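You operate a simulated robot arm through the tools that you are given. There is no shell and no other tool.

Carry out the task below with a simulated two-armed robot. There is one attempt and no reset: what you move stays moved.

Task
Pick up the putty tin with one hand, pass it to the other hand and put it on the top of the parts table at the near end. Set down upright: putty tin.

Only the result counts: the job must be done as asked and must still hold three seconds after the hand-in. Knocking over, shifting, dropping, spilling or breaking anything else fails it.

Robot
Two 7-joint arms with two-finger parallel grippers on one trunk, on a base that moves. Base frame: it is fixed to the floor where the robot stands at the start and does not move with it; the origin is under the middle of the robot, x ahead of it, y to its left, z up. Readings come in mm, rad, newtons and seconds.
The left shoulder is at the start at [124, 171, 1162], the right one opposite. With the tool pointing down near the work surface each hand reaches from about 100 to 880 mm from the robot's upright axis, wherever it stands, measured 20 degrees to its own side. Places, roughly: putty tin [750, -3750, 1250]; top of the parts table at the near end (26x37 cm) [-2280, 220, 660]. Payload 4.4 kg a hand.
The tool frame of a hand sits at the grasp point between the pads (the TCP): z along the fingers, y along the line on which they close. The tips reach 23 mm beyond it. The gripper opens to 94 mm. The fingers are 38 mm wide and 10 mm thick; the gripper's body (54 by 96 mm) begins 39 mm behind the TCP.
Orientation is that of the tool frame in the base frame, as a unit quaternion [x, y, z, w]. With the fingers straight down and closing along the base's y, the tool's x points along the base's -x, its y along +y and its z along -z.

Tools
- The arms move only by the tool send_rows. It takes "left_steps", "right_steps" or both (then of equal length, played together; a hand with none holds still); each is a list of rows, each an object of numbers (a shift or turn left out is 0, a gripper value left out holds the last): "dx", "dy", "dz": the shift along the tool's x, y, z in units of 25 mm (1.0 is 25 mm); "wx", "wy", "wz": the turn, a rotation vector about the tool's x, y, z in units of 6 degrees (1.0 is 6 degrees). In form: [{"dx": .., "dy": .., "dz": .., "wx": .., "wy": .., "wz": ..}, ...]. A call has 1 to 20 rows; each row shifts and turns the commanded pose from where the row before left it, along the tool's axes as they then stand. "left_claw" and "right_claw" are, for a hand that has rows, the opening, from 0 (shut) to 1 (fully open), set as the call begins (left out, the last holds). A call with a number of a shift or a turn outside -1 to 1 is refused whole. Rows are played at 5 a second. More than 50 mm and 0.15 rad between two rows, or a gripper value outside its range, and nothing of the call is played. A pose out of reach is approached as far as the arm can. The call stops where the force on the tool passes 40 N (or 10 N more than at its start, if that is more) or the arm is blocked; 0.2 s more then pass. Each finger travels about 72 mm/s and halts on what it meets, pressing with about 26 N; the grip force reading is that of the motor and also rises with nothing between the fingers. The clock runs only during rows and for 0.2 s after the last one: add rows that do not move to give the fingers time. The reply holds the time, the measured pose of the TCP, the force on the tool along the base axes, the opening and the grip force, in the units named above and with some noise, with the torque about the TCP (base axes, N m) and any sound that the robot's microphone picked up.
- Cameras (640 x 400 px; columns grow to the right, rows downward): "scene" is now at [245.2, -3.4, 1309.9]; the picture's right is [0.12, -0.99, 0.00], its down [-0.53, -0.07, -0.84] and it looks along [0.84, 0.10, -0.53] (base axes); focal length 214 px, centre (320, 200). "left" rides on the left gripper at [86, -16, -74] in its tool frame; the picture's right is [0.18, 0.98, 0.00], its down [-0.58, 0.11, -0.81] and it looks along [-0.79, 0.15, 0.59] (tool axes); focal length 243 px, centre (320, 200). "right" rides on the right gripper at [86, 16, -74] in its tool frame; the picture's right is [-0.18, 0.98, 0.00], its down [-0.58, -0.11, -0.81] and it looks along [-0.79, -0.15, 0.59] (tool axes); focal length 243 px, centre (320, 200). There is no depth. A picture from a camera that has moved, and an enlarged one, comes with that camera's place and axes in the base frame and with its lens. The place of the scene camera against the robot may be out by one fixed shift of up to 25 mm in any direction.
- grab_frame(camera): a new picture of that camera. It takes no simulated time.
- lift_body(by): moves the trunk up (or, below 0, down) by that many mm; the arms and the scene camera ride with it, the base frame stays. It gives what a move gives, with no picture.
- base_move(legs): drives the robot by 1 to 6 legs, each [ahead, left, turn to the left] in mm, mm and rad, along the robot's own axes; the way and the turn of a leg run together, so that a leg with both is an arc; at most 1500 mm and 3.142 rad a leg. The arms and the cameras ride along, it lands a little off, and it stops where it bumps. It gives what a move gives.
- head_to(pan, tilt): turns the head with the scene camera to pan (to the left, within 1.396 rad either way) and tilt (down, from -0.506 to 1.204), counted from straight ahead of the robot (the tilt from the chest, where the trunk bows). It gives what a move gives.
- close_up(camera, box): a new picture of the part [left, top, right, bottom] of that camera's present view, enlarged. It takes no simulated time.
- hand_in(): hands the job in; it is judged then, once.

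Nothing tells you exact positions but the pictures and the camera data. Unless the task says otherwise, let go and move clear before handing in.

The tools are called after "Request:" as a command line: name --argument value ..., lists and objects as JSON in quotes. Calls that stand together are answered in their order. send_rows: Moves the arms, as the interface text tells. Its arguments: {"type":"object","properties":{"left_steps":{"type":"array","items":{"type":"object","properties":{"dx":{"type":"number"},"dy":{"type":"number"},"dz":{"type":"number"},"wx":{"type":"number"},"wy":{"type":"number"},"wz":{"type":"number"}}}},"left_claw":{"type":"number"},"right_steps":{"type":"array","items":{"type":"object","properties":{"dx":{"type":"number"},"dy":{"type":"number"},"dz":{"type":"number"},"wx":{"type":"number"},"wy":{"type":"number"},"wz":{"type":"number"}}}},"right_claw":{"type":"number"}},"required":[]} The other tools are called the same way: lift_body (by) moves the trunk up or down; base_move (legs) drives the base; head_to (pan, tilt) turns the head that bears the scene camera; grab_frame (camera) takes a picture; close_up (camera, box) takes an enlarged picture of a part of a camera's view; hand_in () hands the job in.

At the start:

```text
t: 0.0
left_eef_pos: [486.4, 233.6, 1199.0]
left_orientation: [0.0, 1.0, 0.0, 0.001]
left_ft_force: [0.1, -0.4, -0.4]
left_ft_torque: [0.03, -0.01, 0.0]
left_grip_width: 94.1
left_finger_force: 0.0
right_eef_pos: [534.0, -291.2, 1189.0]
right_orientation: [0.0, 1.0, 0.0, 0.0]
right_ft_force: [-0.3, 0.1, 0.1]
right_ft_torque: [-0.01, 0.05, 0.01]
right_grip_width: 94.2
right_finger_force: 0.0
trunk travel left (down, up): [-175.0, 213.0]
robot x, y, heading: [-0.4, -3.6, 0.002]
head pan, tilt (commanded): [0.124, 0.564]
```

scene: 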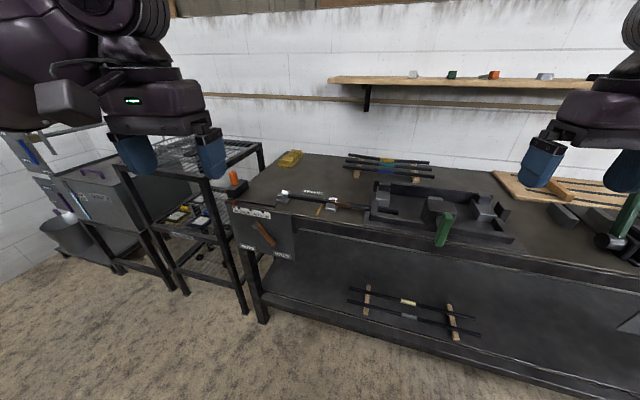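
right: 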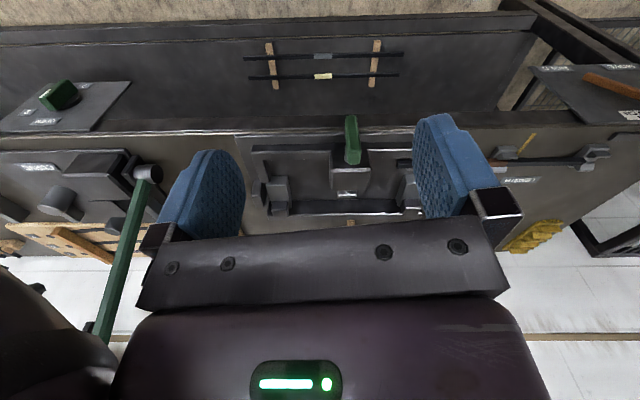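
left: 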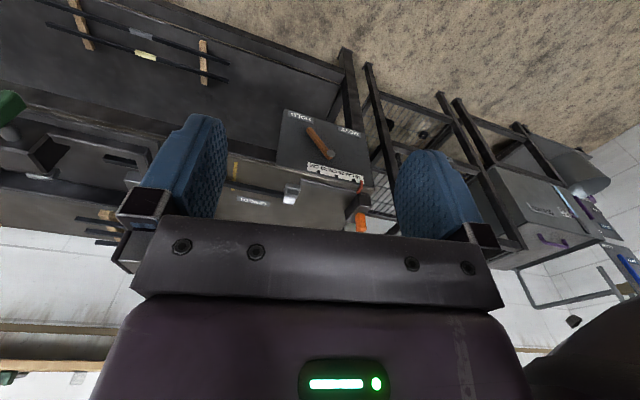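

I see a workbench ahead with a shelf above; the putty tin should be far to my right (y≈-3750) and the parts table behind me. First I look around with the head.

Request:
head_to --pan -1.39 --tilt 0.3

Request:
grab_frame --camera "scene"

```text
t: 1.6
left_eef_pos: [486.8, 235.1, 1199.5]
left_orientation: [0.0, 1.0, -0.001, 0.0]
left_ft_force: [-0.2, 0.2, -0.2]
left_ft_torque: [0.01, -0.04, 0.02]
left_grip_width: 94.1
left_finger_force: 0.1
right_eef_pos: [532.9, -290.0, 1189.9]
right_orientation: [0.0, 1.0, 0.0, 0.0]
right_ft_force: [0.7, 0.1, 0.6]
right_ft_torque: [0.01, 0.01, 0.03]
right_grip_width: 93.9
right_finger_force: 0.0
trunk travel left (down, up): [-175.0, 213.0]
robot x, y, heading: [-2.5, 1.0, 0.001]
head pan, tilt (commanded): [-1.389, 0.3]
```

```text
taken
camera scene: at [173.4, -106.3, 1334.1], right [-0.98, -0.18, 0.0], down [-0.05, 0.29, -0.96], along [0.17, -0.94, -0.3], focal length 214 px, centre (320, 200)
```

scene: 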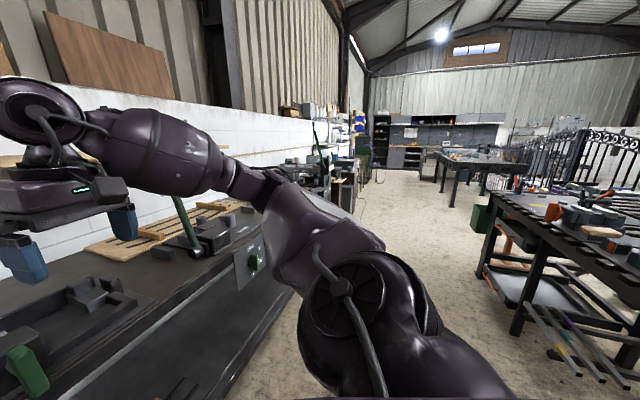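

I see the workshop to the right: bench continuing, shelves, and machines. The tin should appear near pixel (325,140); I take a close-up.

Request:
close_up --camera "scene" --box '[260, 90, 400, 210]'

Request:
close_up --camera "scene" --box '[380, 100, 640, 380]'

```text
3.33 times, centred on (330, 150) of scene
camera zoom: at [173.4, -106.3, 1334.1], right [-0.98, -0.18, 0.0], down [-0.05, 0.29, -0.96], along [0.17, -0.94, -0.3], focal length 715 px, centre (287, 367)
```

zoom: 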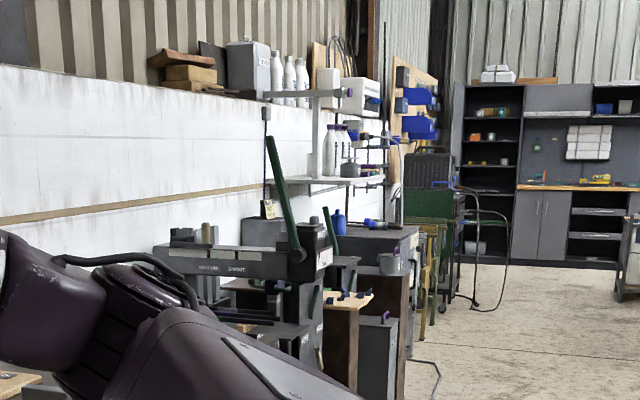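

```text
1.43 times, centred on (510, 240) of scene
camera zoom: at [173.4, -106.3, 1334.1], right [-0.98, -0.18, 0.0], down [-0.05, 0.29, -0.96], along [0.17, -0.94, -0.3], focal length 306 px, centre (49, 143)
```

zoom: 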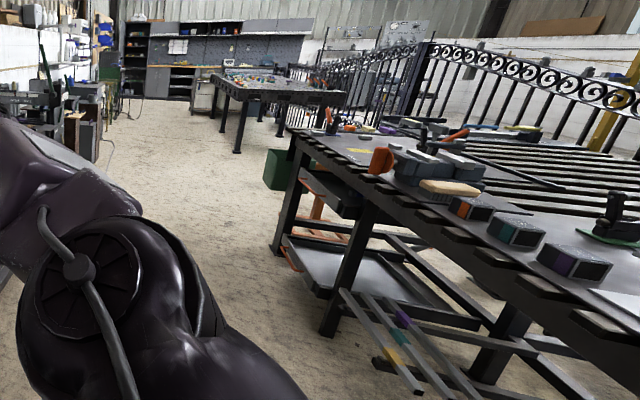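

The tin is likely on a wall shelf to the far right, past a machine. I look to the left too, to learn the rest of the room before driving.

Request:
head_to --pan 1.39 --tilt 0.3

Request:
grab_frame --camera "scene"

Request:
head_to --pan -0.9 --tilt 0.6

Request:
grab_frame --camera "scene"

```text
t: 4.1
left_eef_pos: [486.5, 234.2, 1199.5]
left_orientation: [0.0, 1.0, 0.0, 0.001]
left_ft_force: [0.2, -0.2, -0.1]
left_ft_torque: [-0.01, -0.01, 0.01]
left_grip_width: 93.8
left_finger_force: 0.1
right_eef_pos: [531.2, -291.6, 1188.9]
right_orientation: [0.0, 1.0, 0.0, 0.0]
right_ft_force: [-0.3, -0.2, -0.4]
right_ft_torque: [0.0, -0.04, -0.01]
right_grip_width: 93.7
right_finger_force: 0.0
trunk travel left (down, up): [-175.0, 213.0]
robot x, y, heading: [-3.5, 1.5, 0.001]
head pan, tilt (commanded): [1.389, 0.3]
```

```text
taken
camera scene: at [173.4, 77.3, 1334.1], right [0.98, -0.18, 0.0], down [-0.05, -0.29, -0.96], along [0.17, 0.94, -0.3], focal length 214 px, centre (320, 200)
```

scene: 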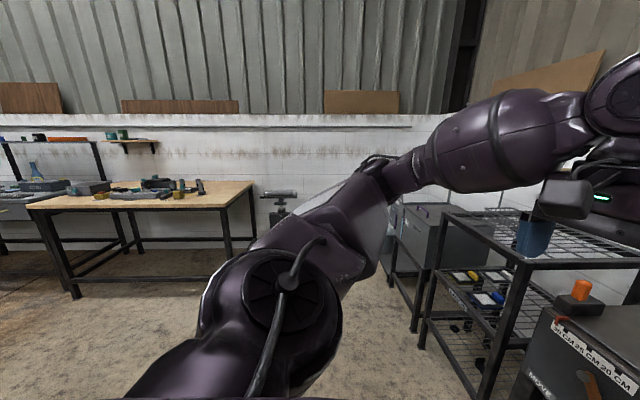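

```text
t: 6.2
left_eef_pos: [486.7, 234.0, 1199.4]
left_orientation: [0.0, 1.0, 0.0, 0.0]
left_ft_force: [-0.5, -0.7, -0.2]
left_ft_torque: [0.01, -0.03, 0.04]
left_grip_width: 93.9
left_finger_force: 0.0
right_eef_pos: [532.3, -290.5, 1189.1]
right_orientation: [0.0, 1.0, 0.0, 0.0]
right_ft_force: [0.1, -0.3, 0.4]
right_ft_torque: [0.01, -0.02, 0.0]
right_grip_width: 93.7
right_finger_force: 0.1
trunk travel left (down, up): [-175.0, 213.0]
robot x, y, heading: [3.3, -1.4, 0.002]
head pan, tilt (commanded): [-0.901, 0.6]
```

```text
taken
camera scene: at [211.4, -83.7, 1306.7], right [-0.78, -0.62, 0.0], down [-0.35, 0.44, -0.83], along [0.51, -0.65, -0.56], focal length 214 px, centre (320, 200)
```

scene: 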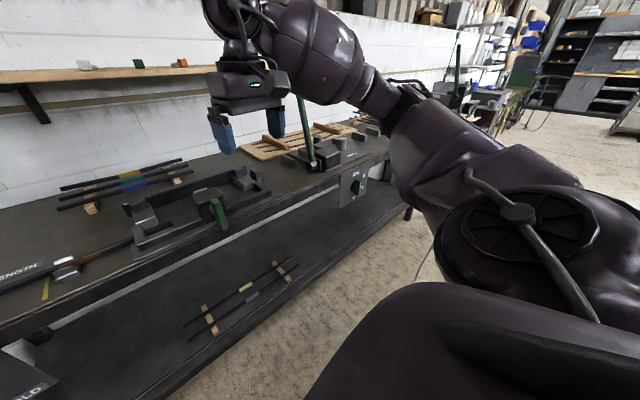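

The room seems rotated about 0.15 rad against my frame (bench and wall slant), with an aisle to my right leading to the shelf that holds the tin. I turn right to face down the aisle and look.

Request:
base_move --legs '[[0, 0, -1.7]]'

Request:
head_to --pan 0.0 --tilt 0.35

Request:
grab_frame --camera "scene"

Request:
head_to --pan -1.2 --tilt 0.3

Request:
grab_frame --camera "scene"

```text
t: 10.6
left_eef_pos: [190.4, -505.8, 1200.6]
left_orientation: [0.737, 0.676, 0.0, 0.0]
left_ft_force: [-0.3, -0.4, -0.2]
left_ft_torque: [0.0, 0.03, -0.03]
left_grip_width: 94.0
left_finger_force: 0.0
right_eef_pos: [-337.0, -505.5, 1188.8]
right_orientation: [0.738, 0.675, 0.0, -0.001]
right_ft_force: [-0.1, 1.0, 1.2]
right_ft_torque: [0.04, 0.01, -0.01]
right_grip_width: 94.0
right_finger_force: 0.0
trunk travel left (down, up): [-175.0, 213.0]
robot x, y, heading: [-3.3, -0.6, -1.659]
head pan, tilt (commanded): [-0.901, 0.6]
```

```text
t: 11.8
left_eef_pos: [192.2, -504.5, 1200.0]
left_orientation: [0.737, 0.676, 0.0, -0.001]
left_ft_force: [0.6, 1.4, 0.8]
left_ft_torque: [-0.01, -0.01, -0.01]
left_grip_width: 93.9
left_finger_force: 0.1
right_eef_pos: [-337.0, -506.3, 1189.0]
right_orientation: [0.737, 0.676, 0.0, 0.001]
right_ft_force: [-0.9, -0.4, -0.1]
right_ft_torque: [0.01, 0.03, 0.02]
right_grip_width: 94.1
right_finger_force: 0.2
trunk travel left (down, up): [-175.0, 213.0]
robot x, y, heading: [-0.3, -0.1, -1.657]
head pan, tilt (commanded): [0.0, 0.351]
```

```text
taken
camera scene: at [-17.8, -259.4, 1329.4], right [-1.0, 0.09, 0.0], down [0.03, 0.34, -0.94], along [-0.08, -0.94, -0.34], focal length 214 px, centre (320, 200)
```

scene: 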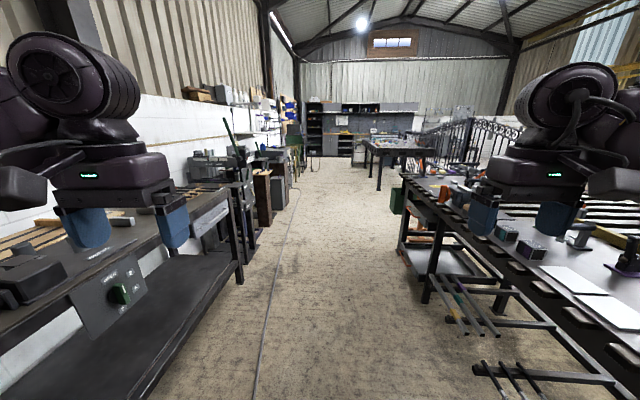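

```text
t: 13.2
left_eef_pos: [191.2, -505.0, 1199.3]
left_orientation: [0.737, 0.676, 0.0, 0.001]
left_ft_force: [0.2, 0.1, 0.7]
left_ft_torque: [0.01, -0.01, 0.0]
left_grip_width: 94.2
left_finger_force: 0.0
right_eef_pos: [-337.4, -505.9, 1188.7]
right_orientation: [0.737, 0.675, 0.0, 0.0]
right_ft_force: [-0.1, 0.1, 0.2]
right_ft_torque: [-0.01, -0.01, 0.01]
right_grip_width: 94.0
right_finger_force: 0.1
trunk travel left (down, up): [-175.0, 213.0]
robot x, y, heading: [1.4, -1.7, -1.66]
head pan, tilt (commanded): [-1.201, 0.3]
```

```text
taken
camera scene: at [-99.2, -192.8, 1334.1], right [-0.28, 0.96, 0.0], down [0.28, 0.08, -0.96], along [-0.92, -0.27, -0.3], focal length 214 px, centre (320, 200)
```

scene: 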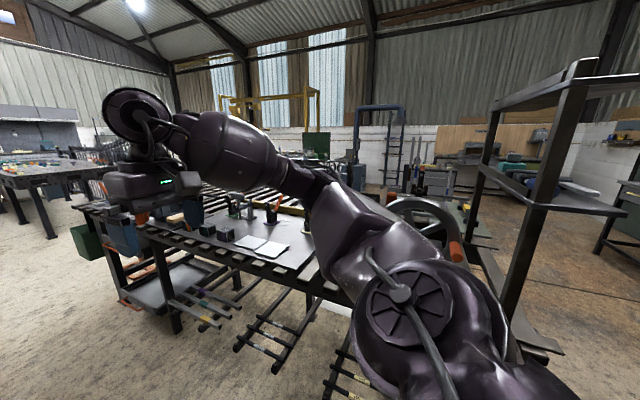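

The aisle vanishing point lies about 0.09 rad to my right, so I turn a little more and drive down the aisle, shifting slightly left to keep away from the table.

Request:
base_move --legs '[[0, 0, -0.09], [800, 130, 0], [1200, 0, 0]]'

Request:
head_to --pan 0.5 --tilt 0.3

Request:
grab_frame --camera "scene"

```text
t: 23.8
left_eef_pos: [-53.9, -2518.7, 1199.8]
left_orientation: [0.762, 0.648, 0.0, 0.0]
left_ft_force: [-1.1, -0.3, 0.5]
left_ft_torque: [-0.05, 0.03, -0.01]
left_grip_width: 94.0
left_finger_force: 0.1
right_eef_pos: [-579.6, -2480.7, 1189.8]
right_orientation: [0.762, 0.648, -0.001, 0.0]
right_ft_force: [0.5, -0.4, 0.1]
right_ft_torque: [0.01, -0.02, -0.02]
right_grip_width: 93.8
right_finger_force: 0.0
trunk travel left (down, up): [-175.0, 213.0]
robot x, y, heading: [-206.7, -2000.1, -1.732]
head pan, tilt (commanded): [-1.201, 0.3]
```

```text
t: 25.5
left_eef_pos: [-52.3, -2519.0, 1200.0]
left_orientation: [0.761, 0.648, 0.0, 0.0]
left_ft_force: [0.8, -0.2, 0.4]
left_ft_torque: [0.0, -0.01, -0.02]
left_grip_width: 94.0
left_finger_force: 0.1
right_eef_pos: [-578.8, -2480.4, 1189.0]
right_orientation: [0.762, 0.648, 0.0, 0.0]
right_ft_force: [-0.1, -0.4, -0.1]
right_ft_torque: [-0.03, -0.01, 0.01]
right_grip_width: 94.2
right_finger_force: 0.1
trunk travel left (down, up): [-175.0, 213.0]
robot x, y, heading: [-203.7, -1999.6, -1.732]
head pan, tilt (commanded): [0.499, 0.3]
```

```text
taken
camera scene: at [-196.4, -2254.5, 1334.1], right [-0.94, -0.33, 0.0], down [-0.1, 0.28, -0.96], along [0.32, -0.9, -0.3], focal length 214 px, centre (320, 200)
```

scene: 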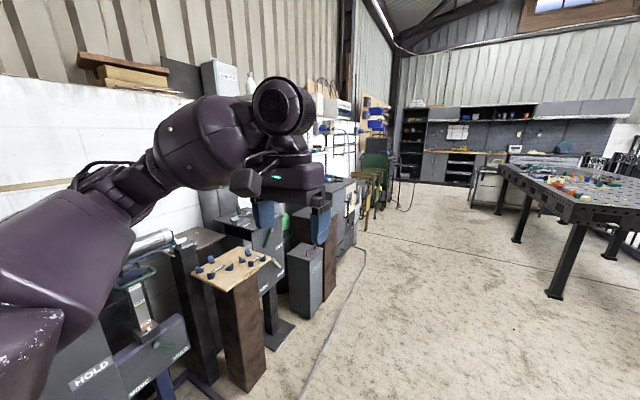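

The left arm blocks part of the view, but the aisle ahead is clear. I drive further along and then turn left to face the wall shelf.

Request:
base_move --legs '[[1350, 0, 0], [0, 0, 1.55]]'

Request:
head_to --pan 0.0 --tilt 0.2

Request:
grab_frame --camera "scene"

```text
t: 36.0
left_eef_pos: [100.8, -3203.1, 1198.5]
left_orientation: [0.098, 0.995, 0.0, 0.0]
left_ft_force: [-0.8, -0.6, -0.4]
left_ft_torque: [-0.01, -0.01, 0.0]
left_grip_width: 93.9
left_finger_force: 0.1
right_eef_pos: [42.9, -3726.4, 1189.3]
right_orientation: [0.099, 0.995, 0.001, 0.0]
right_ft_force: [0.0, -0.5, 0.0]
right_ft_torque: [0.01, -0.01, -0.02]
right_grip_width: 94.0
right_finger_force: 0.0
trunk travel left (down, up): [-175.0, 213.0]
robot x, y, heading: [-420.8, -3333.7, -0.202]
head pan, tilt (commanded): [0.499, 0.3]
```

```text
t: 36.9
left_eef_pos: [101.3, -3203.4, 1199.7]
left_orientation: [0.1, 0.995, -0.001, 0.001]
left_ft_force: [-0.1, -0.2, -0.5]
left_ft_torque: [-0.02, 0.01, 0.02]
left_grip_width: 94.1
left_finger_force: 0.0
right_eef_pos: [43.2, -3724.5, 1190.0]
right_orientation: [0.099, 0.995, -0.001, 0.0]
right_ft_force: [0.4, 0.1, -1.0]
right_ft_torque: [0.01, -0.04, -0.04]
right_grip_width: 94.0
right_finger_force: 0.1
trunk travel left (down, up): [-175.0, 213.0]
robot x, y, heading: [-422.4, -3333.1, -0.199]
head pan, tilt (commanded): [0.0, 0.201]
```

```text
taken
camera scene: at [-176.9, -3398.7, 1343.4], right [-0.2, -0.98, 0.0], down [-0.2, 0.04, -0.98], along [0.96, -0.19, -0.2], focal length 214 px, centre (320, 200)
```

scene: 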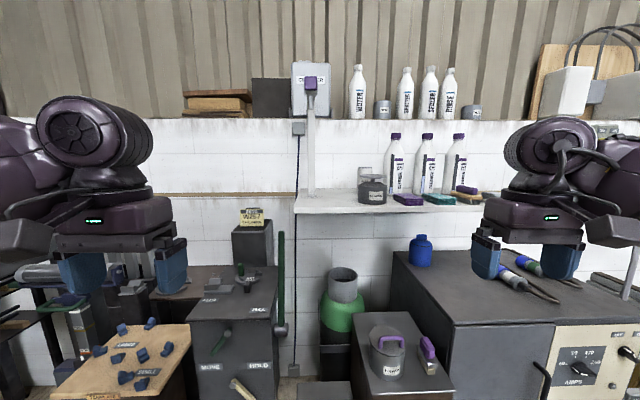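

I face the wall: a white shelf with three bottles, brushes and a small dark pot at about (373,188), which matches the tin's position. I zoom in to confirm.

Request:
close_up --camera "scene" --box '[290, 100, 500, 231]'

Request:
close_up --camera "scene" --box '[330, 150, 420, 222]'

Request:
close_up --camera "scene" --box '[280, 230, 520, 400]'

```text
3.05 times, centred on (395, 166) of scene
camera zoom: at [-176.9, -3398.7, 1343.4], right [-0.2, -0.98, 0.0], down [-0.2, 0.04, -0.98], along [0.96, -0.19, -0.2], focal length 654 px, centre (91, 305)
```

zoom: 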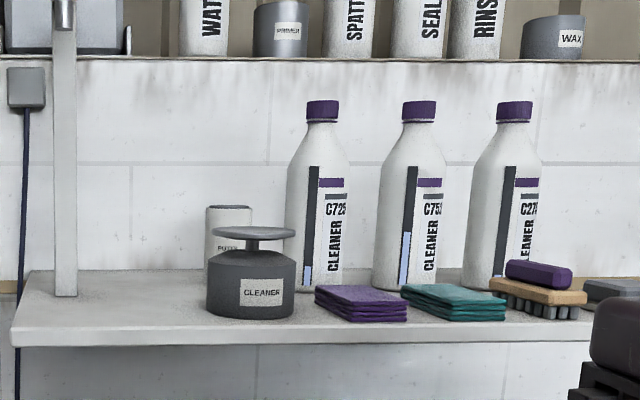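

```text
5.56 times, centred on (375, 186) of scene
camera zoom: at [-176.9, -3398.7, 1343.4], right [-0.2, -0.98, 0.0], down [-0.2, 0.04, -0.98], along [0.96, -0.19, -0.2], focal length 1192 px, centre (14, 278)
```

zoom: 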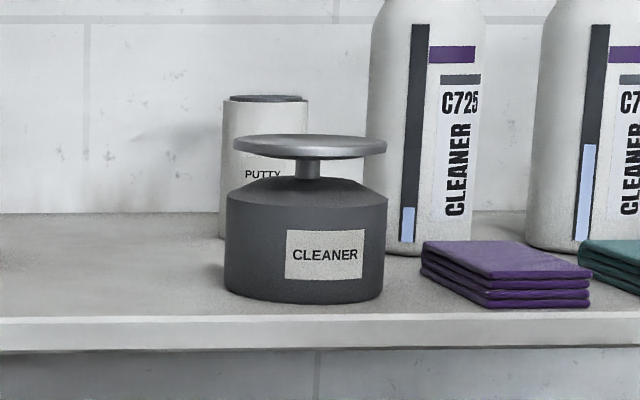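

```text
2.35 times, centred on (400, 315) of scene
camera zoom: at [-176.9, -3398.7, 1343.4], right [-0.2, -0.98, 0.0], down [-0.2, 0.04, -0.98], along [0.96, -0.19, -0.2], focal length 505 px, centre (132, -71)
```

zoom: 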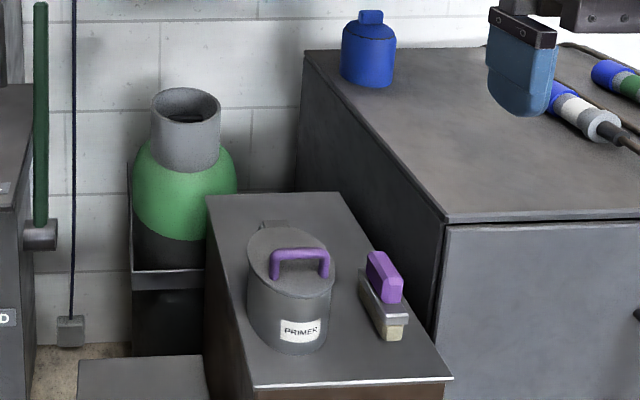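

The putty tin is the light cylinder with a dark lid standing behind the CLEANER pump can, left of bottle C725. I check the floor and fixtures in front of me by tilting the head down, then raise the trunk for a parallax view.

Request:
head_to --pan 0.0 --tilt 1.0

Request:
grab_frame --camera "scene"

Request:
lift_body --by 180

Request:
head_to --pan 0.0 --tilt 0.35

Request:
grab_frame --camera "scene"

Request:
close_up --camera "scene" --box '[330, 150, 490, 250]'

```text
t: 38.0
left_eef_pos: [102.1, -3202.3, 1198.7]
left_orientation: [0.099, 0.995, -0.001, 0.0]
left_ft_force: [0.4, 0.8, -0.2]
left_ft_torque: [0.0, 0.05, 0.01]
left_grip_width: 94.0
left_finger_force: 0.0
right_eef_pos: [43.5, -3726.7, 1189.1]
right_orientation: [0.099, 0.995, 0.0, 0.0]
right_ft_force: [0.9, 0.2, -0.5]
right_ft_torque: [0.03, 0.0, 0.01]
right_grip_width: 93.8
right_finger_force: 0.1
trunk travel left (down, up): [-175.0, 213.0]
robot x, y, heading: [-425.6, -3333.1, -0.195]
head pan, tilt (commanded): [0.0, 1.0]
```

```text
taken
camera scene: at [-199.9, -3394.1, 1274.7], right [-0.2, -0.98, 0.0], down [-0.82, 0.17, -0.54], along [0.53, -0.11, -0.84], focal length 214 px, centre (320, 200)
```

scene: 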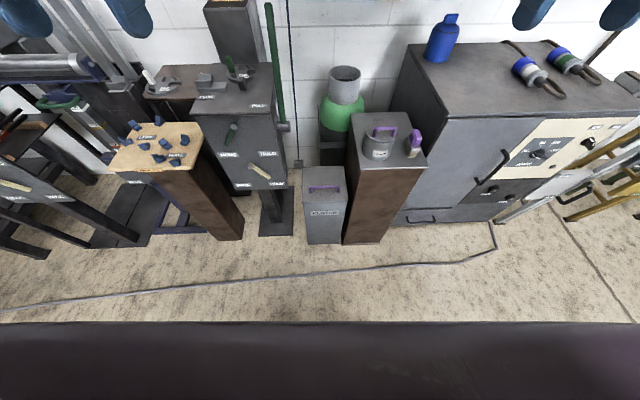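

```text
t: 40.0
left_eef_pos: [102.0, -3202.4, 1379.1]
left_orientation: [0.099, 0.995, 0.0, 0.0]
left_ft_force: [0.3, 0.0, 0.2]
left_ft_torque: [-0.03, 0.01, -0.02]
left_grip_width: 94.4
left_finger_force: 0.1
right_eef_pos: [44.2, -3727.5, 1367.5]
right_orientation: [0.101, 0.995, 0.0, 0.0]
right_ft_force: [0.4, -0.4, -0.1]
right_ft_torque: [-0.03, 0.04, -0.02]
right_grip_width: 94.0
right_finger_force: 0.0
trunk travel left (down, up): [-355.0, 33.0]
robot x, y, heading: [-420.9, -3337.4, -0.199]
head pan, tilt (commanded): [0.0, 1.0]
```

```text
t: 41.1
left_eef_pos: [101.4, -3201.6, 1380.2]
left_orientation: [0.099, 0.995, -0.001, -0.001]
left_ft_force: [0.2, -0.5, 0.3]
left_ft_torque: [0.0, 0.02, -0.01]
left_grip_width: 94.3
left_finger_force: 0.0
right_eef_pos: [43.4, -3726.2, 1368.7]
right_orientation: [0.099, 0.995, -0.001, 0.0]
right_ft_force: [-0.1, 0.0, -0.3]
right_ft_torque: [0.02, 0.01, 0.03]
right_grip_width: 94.1
right_finger_force: 0.1
trunk travel left (down, up): [-355.0, 33.0]
robot x, y, heading: [-416.9, -3332.4, -0.206]
head pan, tilt (commanded): [0.0, 0.351]
```

```text
taken
camera scene: at [-271.7, -3379.6, 1520.2], right [-0.2, -0.98, 0.0], down [-0.34, 0.07, -0.94], along [0.92, -0.19, -0.34], focal length 214 px, centre (320, 200)
```

scene: 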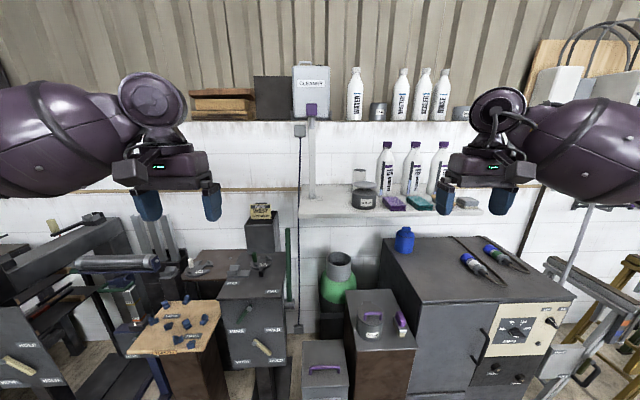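

```text
4.00 times, centred on (410, 200) of scene
camera zoom: at [-271.7, -3379.6, 1520.2], right [-0.2, -0.98, 0.0], down [-0.34, 0.07, -0.94], along [0.92, -0.19, -0.34], focal length 858 px, centre (-40, 200)
```

zoom: 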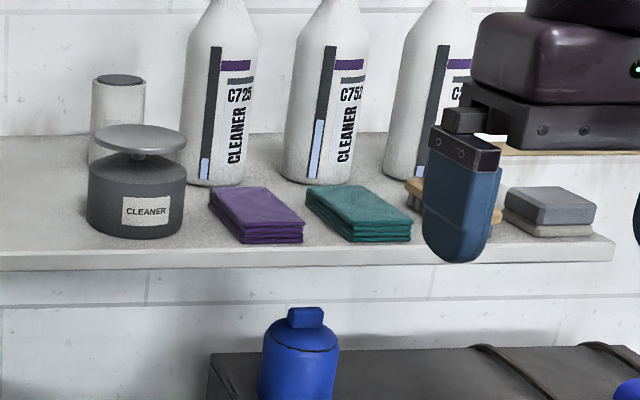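

By parallax I place the tin's lid centre near (711, -3778, 1296), about 69 mm across, on a shelf at z≈1187, with the pump can about 110 mm clear in front and bottle C725 35 mm to its right. The floor obstacles begin about 720 mm ahead of my axis, so I drive 300 mm closer with the trunk raised.

Request:
base_move --legs '[[300, 0, 0]]'

Request:
head_to --pan 0.0 --tilt 1.1

Request:
grab_frame --camera "scene"

Request:
grab_frame --camera "right"

Request:
head_to --pan -0.2 --tilt 0.45

Request:
grab_frame --camera "scene"

```text
t: 43.1
left_eef_pos: [392.9, -3259.0, 1379.0]
left_orientation: [0.098, 0.995, 0.001, 0.0]
left_ft_force: [-0.2, 0.0, 0.5]
left_ft_torque: [-0.01, 0.01, 0.01]
left_grip_width: 94.1
left_finger_force: 0.0
right_eef_pos: [335.1, -3784.6, 1369.2]
right_orientation: [0.098, 0.995, 0.0, 0.0]
right_ft_force: [0.1, 0.2, -0.1]
right_ft_torque: [-0.01, 0.01, 0.03]
right_grip_width: 94.1
right_finger_force: 0.0
trunk travel left (down, up): [-355.0, 33.0]
robot x, y, heading: [-130.7, -3395.1, -0.199]
head pan, tilt (commanded): [0.0, 0.351]
```

```text
t: 44.2
left_eef_pos: [392.2, -3260.9, 1378.8]
left_orientation: [0.099, 0.995, -0.001, 0.0]
left_ft_force: [0.3, -0.6, 0.1]
left_ft_torque: [0.0, 0.0, 0.0]
left_grip_width: 93.9
left_finger_force: 0.0
right_eef_pos: [334.3, -3783.3, 1369.2]
right_orientation: [0.099, 0.995, 0.0, 0.0]
right_ft_force: [0.3, -0.9, 0.1]
right_ft_torque: [0.01, -0.03, 0.0]
right_grip_width: 93.9
right_finger_force: 0.0
trunk travel left (down, up): [-355.0, 33.0]
robot x, y, heading: [-132.4, -3394.8, -0.198]
head pan, tilt (commanded): [0.0, 1.1]
```

```text
taken
camera scene: at [-10.4, -3432.0, 1458.9], right [-0.2, -0.98, 0.0], down [-0.87, 0.18, -0.45], along [0.45, -0.09, -0.89], focal length 214 px, centre (320, 200)
```

scene: 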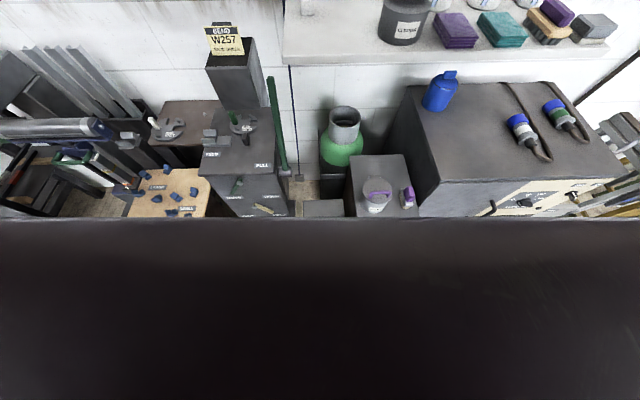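

```text
taken
camera right: at [253.4, -3749.7, 1444.0], right [0.37, 0.93, 0.0], down [0.55, -0.22, 0.81], along [0.75, -0.3, -0.59], focal length 243 px, centre (320, 200)
```

right: 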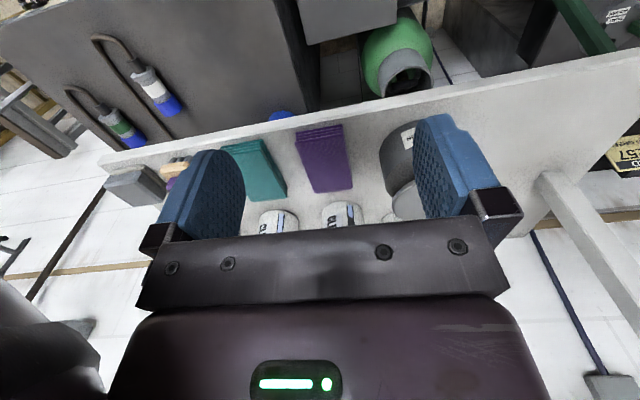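

```text
t: 45.2
left_eef_pos: [391.9, -3261.5, 1378.7]
left_orientation: [0.099, 0.995, 0.0, 0.001]
left_ft_force: [-1.0, 0.3, -0.2]
left_ft_torque: [0.02, 0.03, -0.03]
left_grip_width: 94.0
left_finger_force: 0.1
right_eef_pos: [335.0, -3784.0, 1370.0]
right_orientation: [0.099, 0.995, 0.0, 0.0]
right_ft_force: [-0.5, -0.3, 0.3]
right_ft_torque: [-0.02, 0.04, 0.03]
right_grip_width: 94.1
right_finger_force: 0.0
trunk travel left (down, up): [-355.0, 33.0]
robot x, y, heading: [-131.7, -3394.0, -0.201]
head pan, tilt (commanded): [-0.201, 0.45]
```

```text
taken
camera scene: at [12.2, -3455.2, 1511.0], right [-0.39, -0.92, 0.0], down [-0.4, 0.17, -0.9], along [0.83, -0.35, -0.44], focal length 214 px, centre (320, 200)
```

scene: 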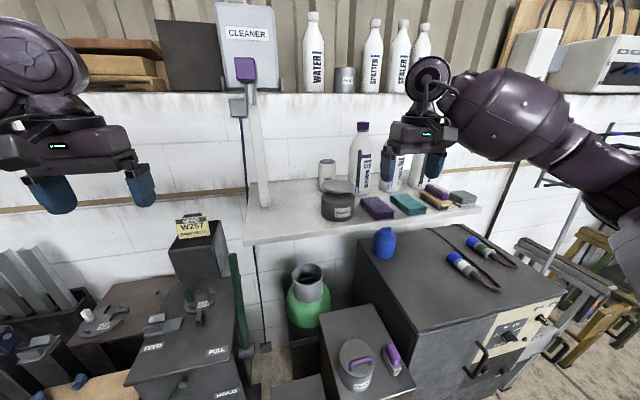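

The robot stands closer now and nothing is touching. Before going between the bottle and the pump can I want to see the exact shape of the right hand, so I zoom in on it and on the tin.

Request:
close_up --camera "scene" --box '[360, 50, 520, 150]'

Request:
close_up --camera "scene" --box '[0, 90, 176, 200]'

Request:
close_up --camera "scene" --box '[300, 120, 428, 230]'

Request:
grab_frame --camera "left"

```text
4.00 times, centred on (440, 100) of scene
camera zoom: at [12.2, -3455.2, 1511.0], right [-0.39, -0.92, 0.0], down [-0.4, 0.17, -0.9], along [0.83, -0.35, -0.44], focal length 858 px, centre (-160, 600)
```

zoom: 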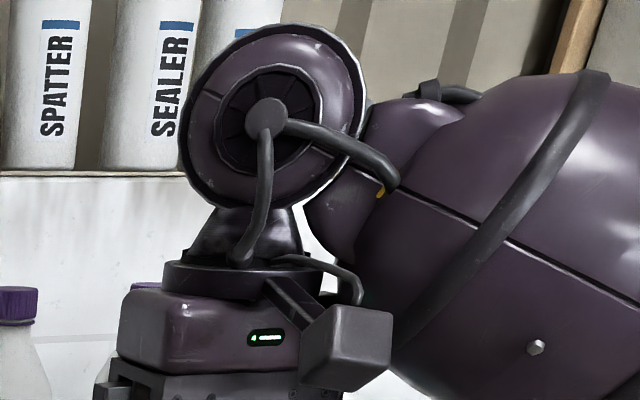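

```text
3.64 times, centred on (88, 145) of scene
camera zoom: at [12.2, -3455.2, 1511.0], right [-0.39, -0.92, 0.0], down [-0.4, 0.17, -0.9], along [0.83, -0.35, -0.44], focal length 780 px, centre (1164, 400)
```

zoom: 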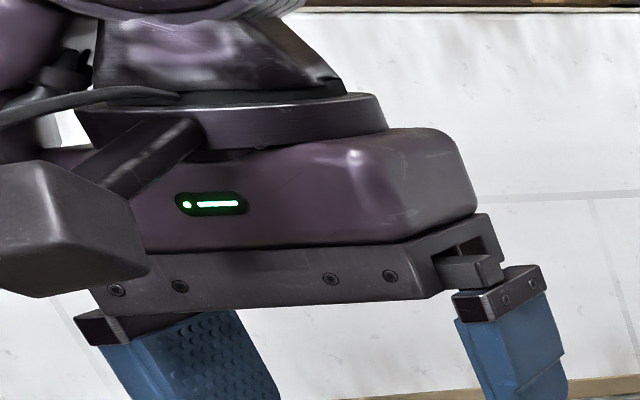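

```text
3.64 times, centred on (364, 175) of scene
camera zoom: at [12.2, -3455.2, 1511.0], right [-0.39, -0.92, 0.0], down [-0.4, 0.17, -0.9], along [0.83, -0.35, -0.44], focal length 780 px, centre (160, 291)
```

zoom: 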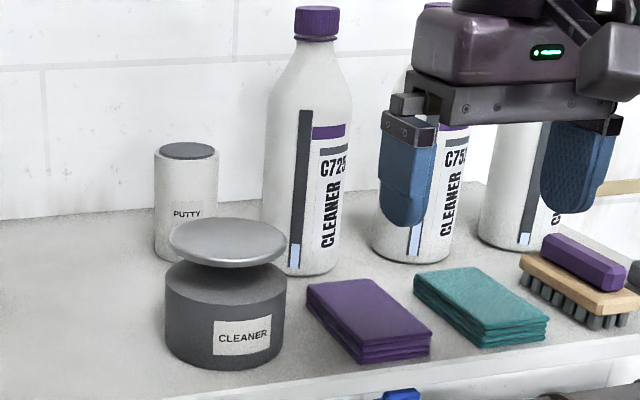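

```text
taken
camera left: at [304.0, -3259.0, 1453.4], right [0.01, 1.0, 0.0], down [0.59, -0.01, 0.81], along [0.81, -0.01, -0.59], focal length 243 px, centre (320, 200)
```

left: 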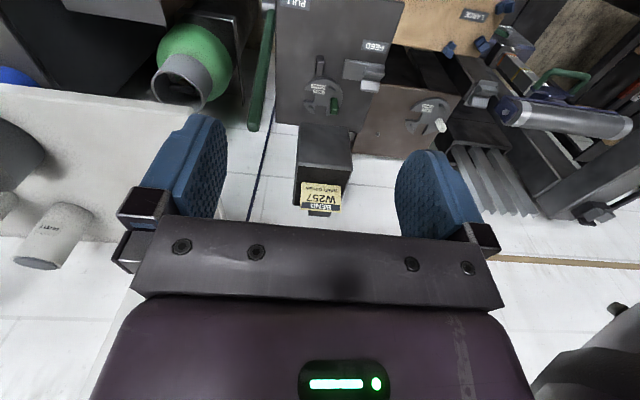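

The camera box sits on the robot-side of each hand, and the left wrist camera also sees the tin, which gives a second viewpoint. I zoom in on it for triangulation.

Request:
close_up --camera "left" --box '[0, 100, 160, 300]'

Request:
close_up --camera "left" --box '[0, 190, 110, 280]'

Request:
close_up --camera "scene" --box '[300, 140, 372, 185]'

```text
2.00 times, centred on (80, 200) of left
camera zoom: at [304.0, -3259.0, 1453.4], right [0.01, 1.0, 0.0], down [0.59, -0.01, 0.81], along [0.81, -0.01, -0.59], focal length 485 px, centre (800, 200)
```

zoom: 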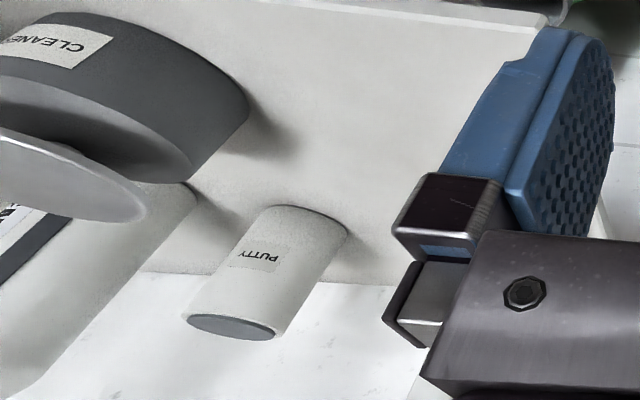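

```text
4.44 times, centred on (55, 235) of left
camera zoom: at [304.0, -3259.0, 1453.4], right [0.01, 1.0, 0.0], down [0.59, -0.01, 0.81], along [0.81, -0.01, -0.59], focal length 1078 px, centre (1498, 44)
```

zoom: 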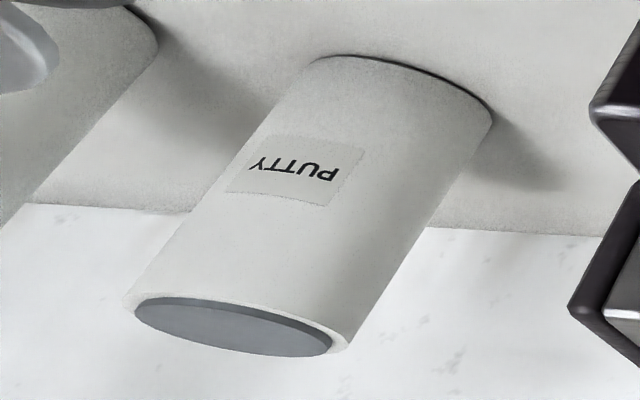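

```text
8.89 times, centred on (336, 162) of scene
camera zoom: at [12.2, -3455.2, 1511.0], right [-0.39, -0.92, 0.0], down [-0.4, 0.17, -0.9], along [0.83, -0.35, -0.44], focal length 1906 px, centre (178, 533)
```

zoom: 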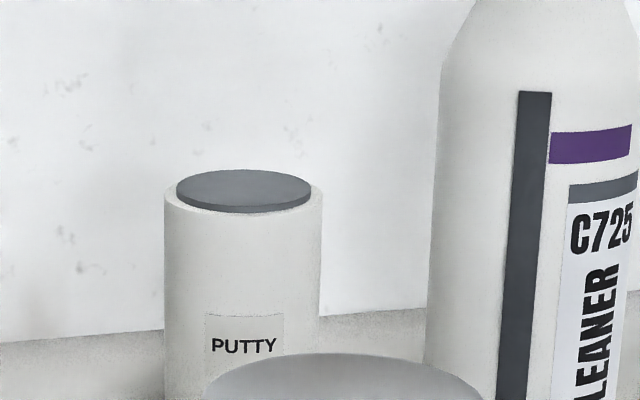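

I refine the tin to about (725, -3787), lid at z≈1285, diameter ~67 mm. I'll come in through the gap left of bottle C725 with the right hand turned so its fingers close fore-and-aft and the hand leans left; first I move 65 mm closer and turn the wrist in free space.

Request:
base_move --legs '[[65, 0, 0]]'

Request:
send_rows --right_steps '[{"wz": 1}, {"wz": 1}, {"wz": 1}, {"wz": 1}, {"wz": 1}, {"wz": 1}, {"wz": 1}, {"wz": 1}, {"wz": 1}, {"wz": 1}, {"wz": 1}, {"wz": 1}, {"wz": 1}, {"wz": 1}, {"wz": 1}]' --right_claw 1.0

Request:
grab_frame --camera "scene"

Request:
grab_frame --camera "right"

```text
t: 46.2
left_eef_pos: [458.2, -3273.7, 1378.8]
left_orientation: [0.1, 0.995, 0.0, -0.002]
left_ft_force: [1.0, 0.3, 0.0]
left_ft_torque: [0.01, 0.05, 0.01]
left_grip_width: 94.1
left_finger_force: 0.1
right_eef_pos: [399.3, -3797.9, 1368.8]
right_orientation: [0.099, 0.995, 0.0, 0.0]
right_ft_force: [0.6, 0.1, -0.4]
right_ft_torque: [-0.02, 0.02, -0.04]
right_grip_width: 94.1
right_finger_force: 0.0
trunk travel left (down, up): [-355.0, 33.0]
robot x, y, heading: [-67.4, -3408.1, -0.2]
head pan, tilt (commanded): [-0.201, 0.45]
```

```text
t: 49.4
left_eef_pos: [455.5, -3273.2, 1380.2]
left_orientation: [0.1, 0.995, 0.0, 0.0]
left_ft_force: [0.3, 0.4, -0.2]
left_ft_torque: [-0.01, 0.0, 0.01]
left_grip_width: 93.9
left_finger_force: 0.0
right_eef_pos: [398.3, -3796.6, 1370.0]
right_orientation: [0.774, 0.633, 0.001, 0.0]
right_ft_force: [1.2, -0.4, 0.6]
right_ft_torque: [0.01, -0.01, 0.03]
right_grip_width: 94.0
right_finger_force: 0.1
trunk travel left (down, up): [-355.0, 33.0]
robot x, y, heading: [-70.0, -3403.7, -0.198]
head pan, tilt (commanded): [-0.201, 0.45]
```

```text
taken
camera scene: at [76.0, -3468.1, 1511.0], right [-0.39, -0.92, 0.0], down [-0.4, 0.17, -0.9], along [0.83, -0.35, -0.44], focal length 214 px, centre (320, 200)
```

scene: 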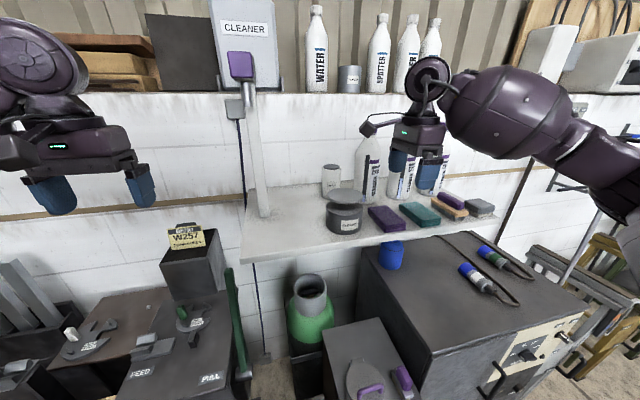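

```text
taken
camera right: at [431.8, -3713.8, 1444.2], right [0.93, -0.38, 0.0], down [-0.22, -0.55, 0.81], along [-0.3, -0.75, -0.59], focal length 243 px, centre (320, 200)
```

right: 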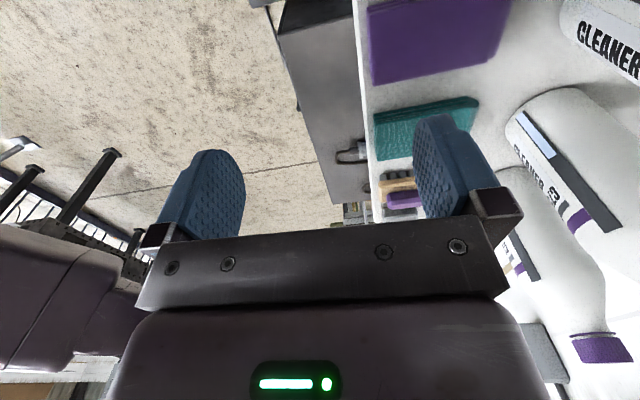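

The wrist turned without trouble. Now I shift the right hand left about 110 mm and lean it 20° to the left, still in free space before the shelf.

Request:
send_rows --right_steps '[{"dx": 0.88}, {"dx": 0.88}, {"dx": 0.88}, {"dx": 0.88}, {"dx": 0.88}, {"wy": -0.85}, {"wy": -0.85}, {"wy": -0.85}, {"wy": -0.85}]'

Request:
grab_frame --camera "scene"

Request:
grab_frame --camera "right"

Request:
grab_frame --camera "left"

```text
t: 51.4
left_eef_pos: [454.7, -3272.1, 1380.0]
left_orientation: [0.1, 0.995, -0.001, 0.001]
left_ft_force: [-0.5, -0.1, 0.2]
left_ft_torque: [0.02, -0.03, 0.03]
left_grip_width: 94.1
left_finger_force: 0.1
right_eef_pos: [419.7, -3689.0, 1369.9]
right_orientation: [0.761, 0.624, -0.136, 0.113]
right_ft_force: [-0.3, 0.7, 0.5]
right_ft_torque: [-0.04, 0.0, 0.0]
right_grip_width: 93.7
right_finger_force: 0.1
trunk travel left (down, up): [-355.0, 33.0]
robot x, y, heading: [-68.1, -3407.4, -0.201]
head pan, tilt (commanded): [-0.201, 0.45]
```

```text
taken
camera scene: at [75.8, -3467.5, 1511.1], right [-0.39, -0.92, 0.0], down [-0.4, 0.17, -0.9], along [0.83, -0.35, -0.43], focal length 214 px, centre (320, 200)
```

scene: 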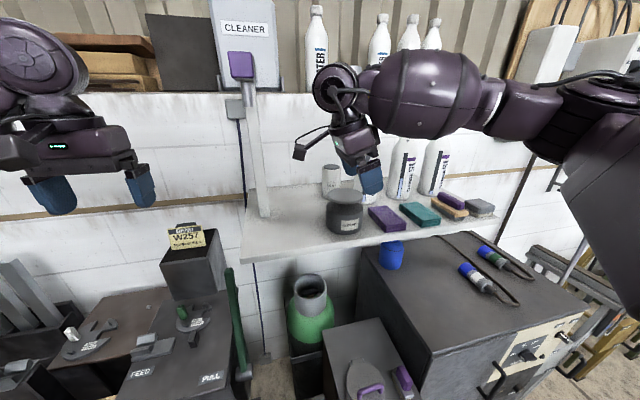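

```text
taken
camera right: at [457.3, -3585.8, 1409.1], right [0.93, -0.36, 0.07], down [-0.16, -0.24, 0.96], along [-0.33, -0.9, -0.28], focal length 243 px, centre (320, 200)
```

right: 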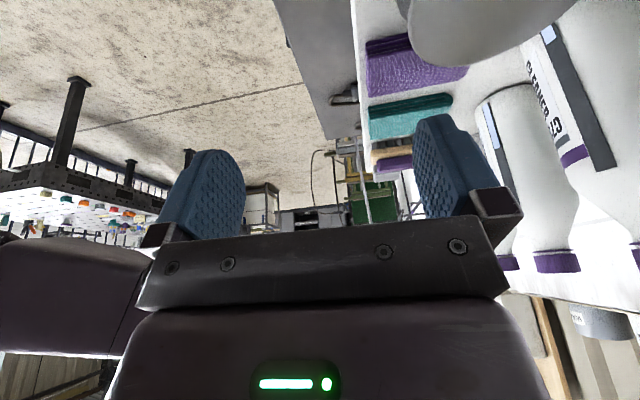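

```text
taken
camera left: at [367.7, -3271.4, 1453.4], right [0.01, 1.0, 0.0], down [0.59, -0.01, 0.81], along [0.81, -0.01, -0.59], focal length 243 px, centre (320, 200)
```

left: 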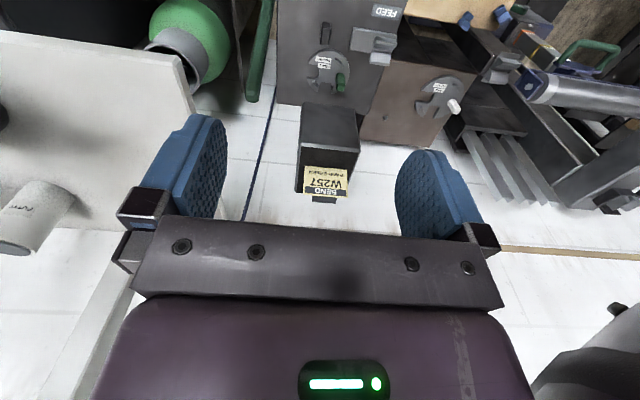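

The arm posture matters here: the forearm must not pass over the bottles, and lifting the trunk pulled my shoulders back, so I may need to stand closer. I turn the left wrist camera downward to see how much floor room is left ahead of the base.

Request:
send_rows --left_steps '[{"wy": 1}, {"wy": 1}, {"wy": 1}, {"wy": 1}, {"wy": 1}, {"wy": 1}, {"wy": 1}, {"wy": 1}, {"wy": 1}]'

Request:
grab_frame --camera "left"

Request:
grab_frame --camera "scene"

```text
t: 53.4
left_eef_pos: [456.1, -3275.1, 1380.2]
left_orientation: [0.088, 0.886, 0.044, -0.452]
left_ft_force: [0.8, -0.5, -0.4]
left_ft_torque: [0.01, 0.04, 0.03]
left_grip_width: 94.1
left_finger_force: 0.0
right_eef_pos: [419.4, -3691.4, 1369.2]
right_orientation: [0.761, 0.624, -0.136, 0.112]
right_ft_force: [0.4, 0.0, 0.3]
right_ft_torque: [0.03, -0.02, -0.01]
right_grip_width: 94.0
right_finger_force: 0.2
trunk travel left (down, up): [-355.0, 33.0]
robot x, y, heading: [-69.4, -3404.9, -0.2]
head pan, tilt (commanded): [-0.201, 0.45]
```

```text
taken
camera left: at [461.1, -3292.4, 1493.8], right [0.09, 0.98, 0.15], down [1.0, -0.09, 0.0], along [0.02, 0.15, -0.99], focal length 243 px, centre (320, 200)
```

left: 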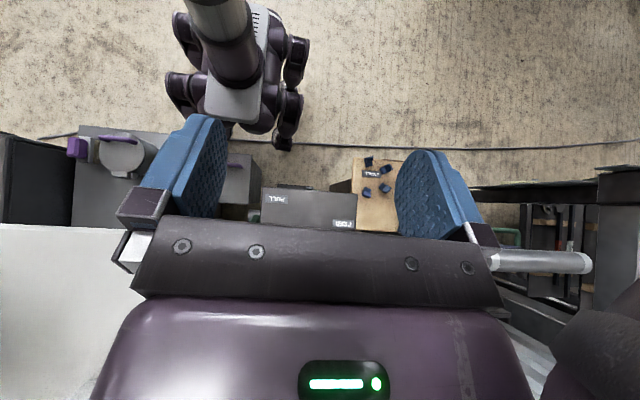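

```text
taken
camera scene: at [75.5, -3469.6, 1511.1], right [-0.39, -0.92, 0.0], down [-0.4, 0.17, -0.9], along [0.83, -0.35, -0.44], focal length 214 px, centre (320, 200)
```

scene: 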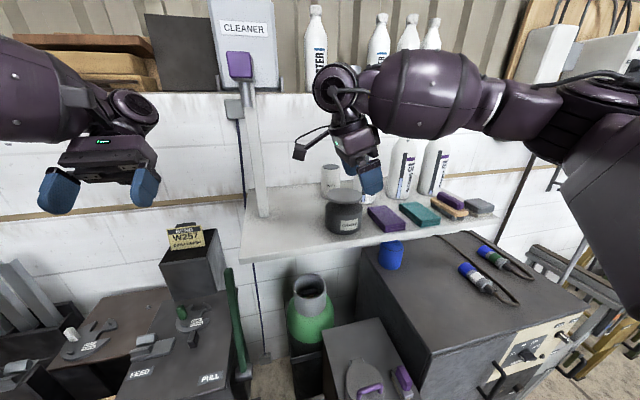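

The left camera now looks straight down and shows my legged base and the stands in front of it. I zoom in to measure the gap.

Request:
close_up --camera "left" --box '[60, 0, 400, 212]'

Request:
close_up --camera "left" --box '[200, 90, 320, 210]'

```text
1.88 times, centred on (230, 106) of left
camera zoom: at [461.1, -3292.4, 1493.8], right [0.09, 0.98, 0.15], down [1.0, -0.09, 0.0], along [0.02, 0.15, -0.99], focal length 457 px, centre (489, 377)
```

zoom: 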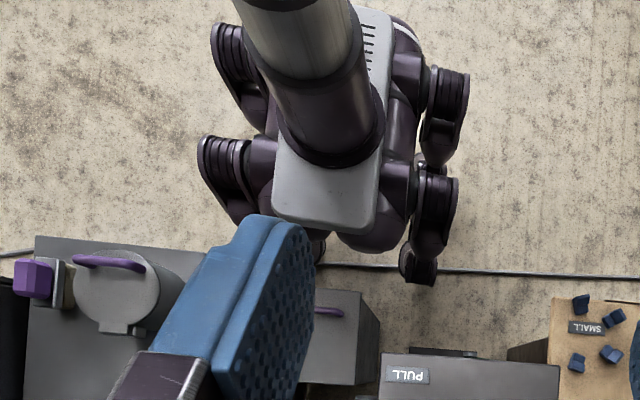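

```text
3.33 times, centred on (260, 150) of left
camera zoom: at [461.1, -3292.4, 1493.8], right [0.09, 0.98, 0.15], down [1.0, -0.09, 0.0], along [0.02, 0.15, -0.99], focal length 809 px, centre (520, 367)
```

zoom: 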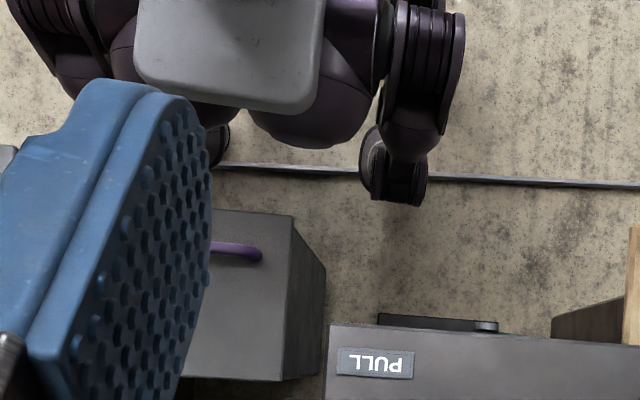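

The view shows about 85–115 mm of clearance between my base and the CLEANER box, and more room to the left of it. I'll first shift the right hand 150 mm right so it stays clear of the post, then strafe the base 150 mm left and check before going forward.

Request:
send_rows --right_steps '[{"dx": -0.937, "dz": 0.349}, {"dx": -0.937, "dz": 0.349}, {"dx": -0.937, "dz": 0.349}, {"dx": -0.937, "dz": 0.349}, {"dx": -0.937, "dz": 0.349}, {"dx": -0.937, "dz": 0.349}]'

Request:
base_move --legs '[[0, 150, 0]]'

Request:
close_up --camera "left" --box '[60, 0, 400, 212]'

Request:
grab_frame --camera "scene"

```text
t: 54.8
left_eef_pos: [454.8, -3274.2, 1380.1]
left_orientation: [0.088, 0.887, 0.045, -0.452]
left_ft_force: [0.0, -0.7, 0.2]
left_ft_torque: [0.02, -0.03, -0.01]
left_grip_width: 93.9
left_finger_force: 0.0
right_eef_pos: [389.2, -3836.4, 1369.6]
right_orientation: [0.761, 0.624, -0.137, 0.113]
right_ft_force: [-1.0, -0.3, 0.3]
right_ft_torque: [0.03, -0.05, 0.0]
right_grip_width: 94.1
right_finger_force: 0.0
trunk travel left (down, up): [-355.0, 33.0]
robot x, y, heading: [-71.0, -3406.4, -0.194]
head pan, tilt (commanded): [-0.201, 0.45]
```

```text
t: 56.8
left_eef_pos: [484.8, -3126.7, 1379.6]
left_orientation: [0.089, 0.887, 0.045, -0.451]
left_ft_force: [0.9, -0.1, 0.1]
left_ft_torque: [-0.01, 0.04, 0.0]
left_grip_width: 94.1
left_finger_force: 0.0
right_eef_pos: [420.6, -3687.5, 1371.4]
right_orientation: [0.762, 0.623, -0.136, 0.112]
right_ft_force: [-1.1, -0.6, -0.1]
right_ft_torque: [0.02, 0.02, -0.02]
right_grip_width: 93.8
right_finger_force: 0.0
trunk travel left (down, up): [-355.0, 33.0]
robot x, y, heading: [-39.2, -3259.3, -0.197]
head pan, tilt (commanded): [-0.201, 0.45]
```

```text
1.88 times, centred on (230, 106) of left
camera zoom: at [491.0, -3143.8, 1492.8], right [0.09, 0.98, 0.15], down [1.0, -0.09, 0.0], along [0.02, 0.15, -0.99], focal length 457 px, centre (489, 377)
```

zoom: 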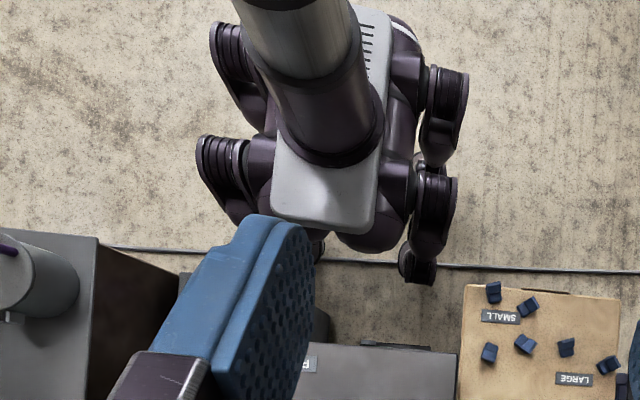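

```text
taken
camera scene: at [105.5, -3321.2, 1511.0], right [-0.39, -0.92, 0.0], down [-0.4, 0.17, -0.9], along [0.83, -0.35, -0.44], focal length 214 px, centre (320, 200)
```

scene: 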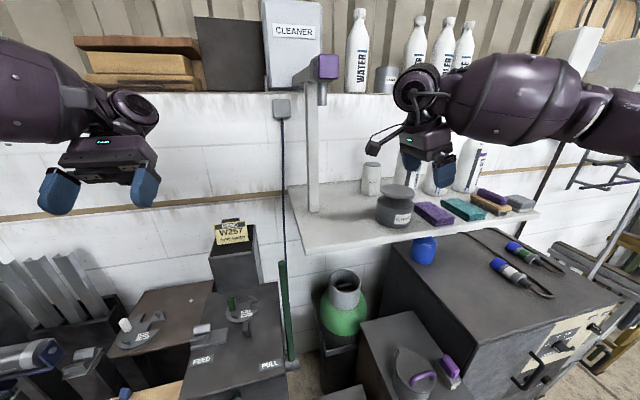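

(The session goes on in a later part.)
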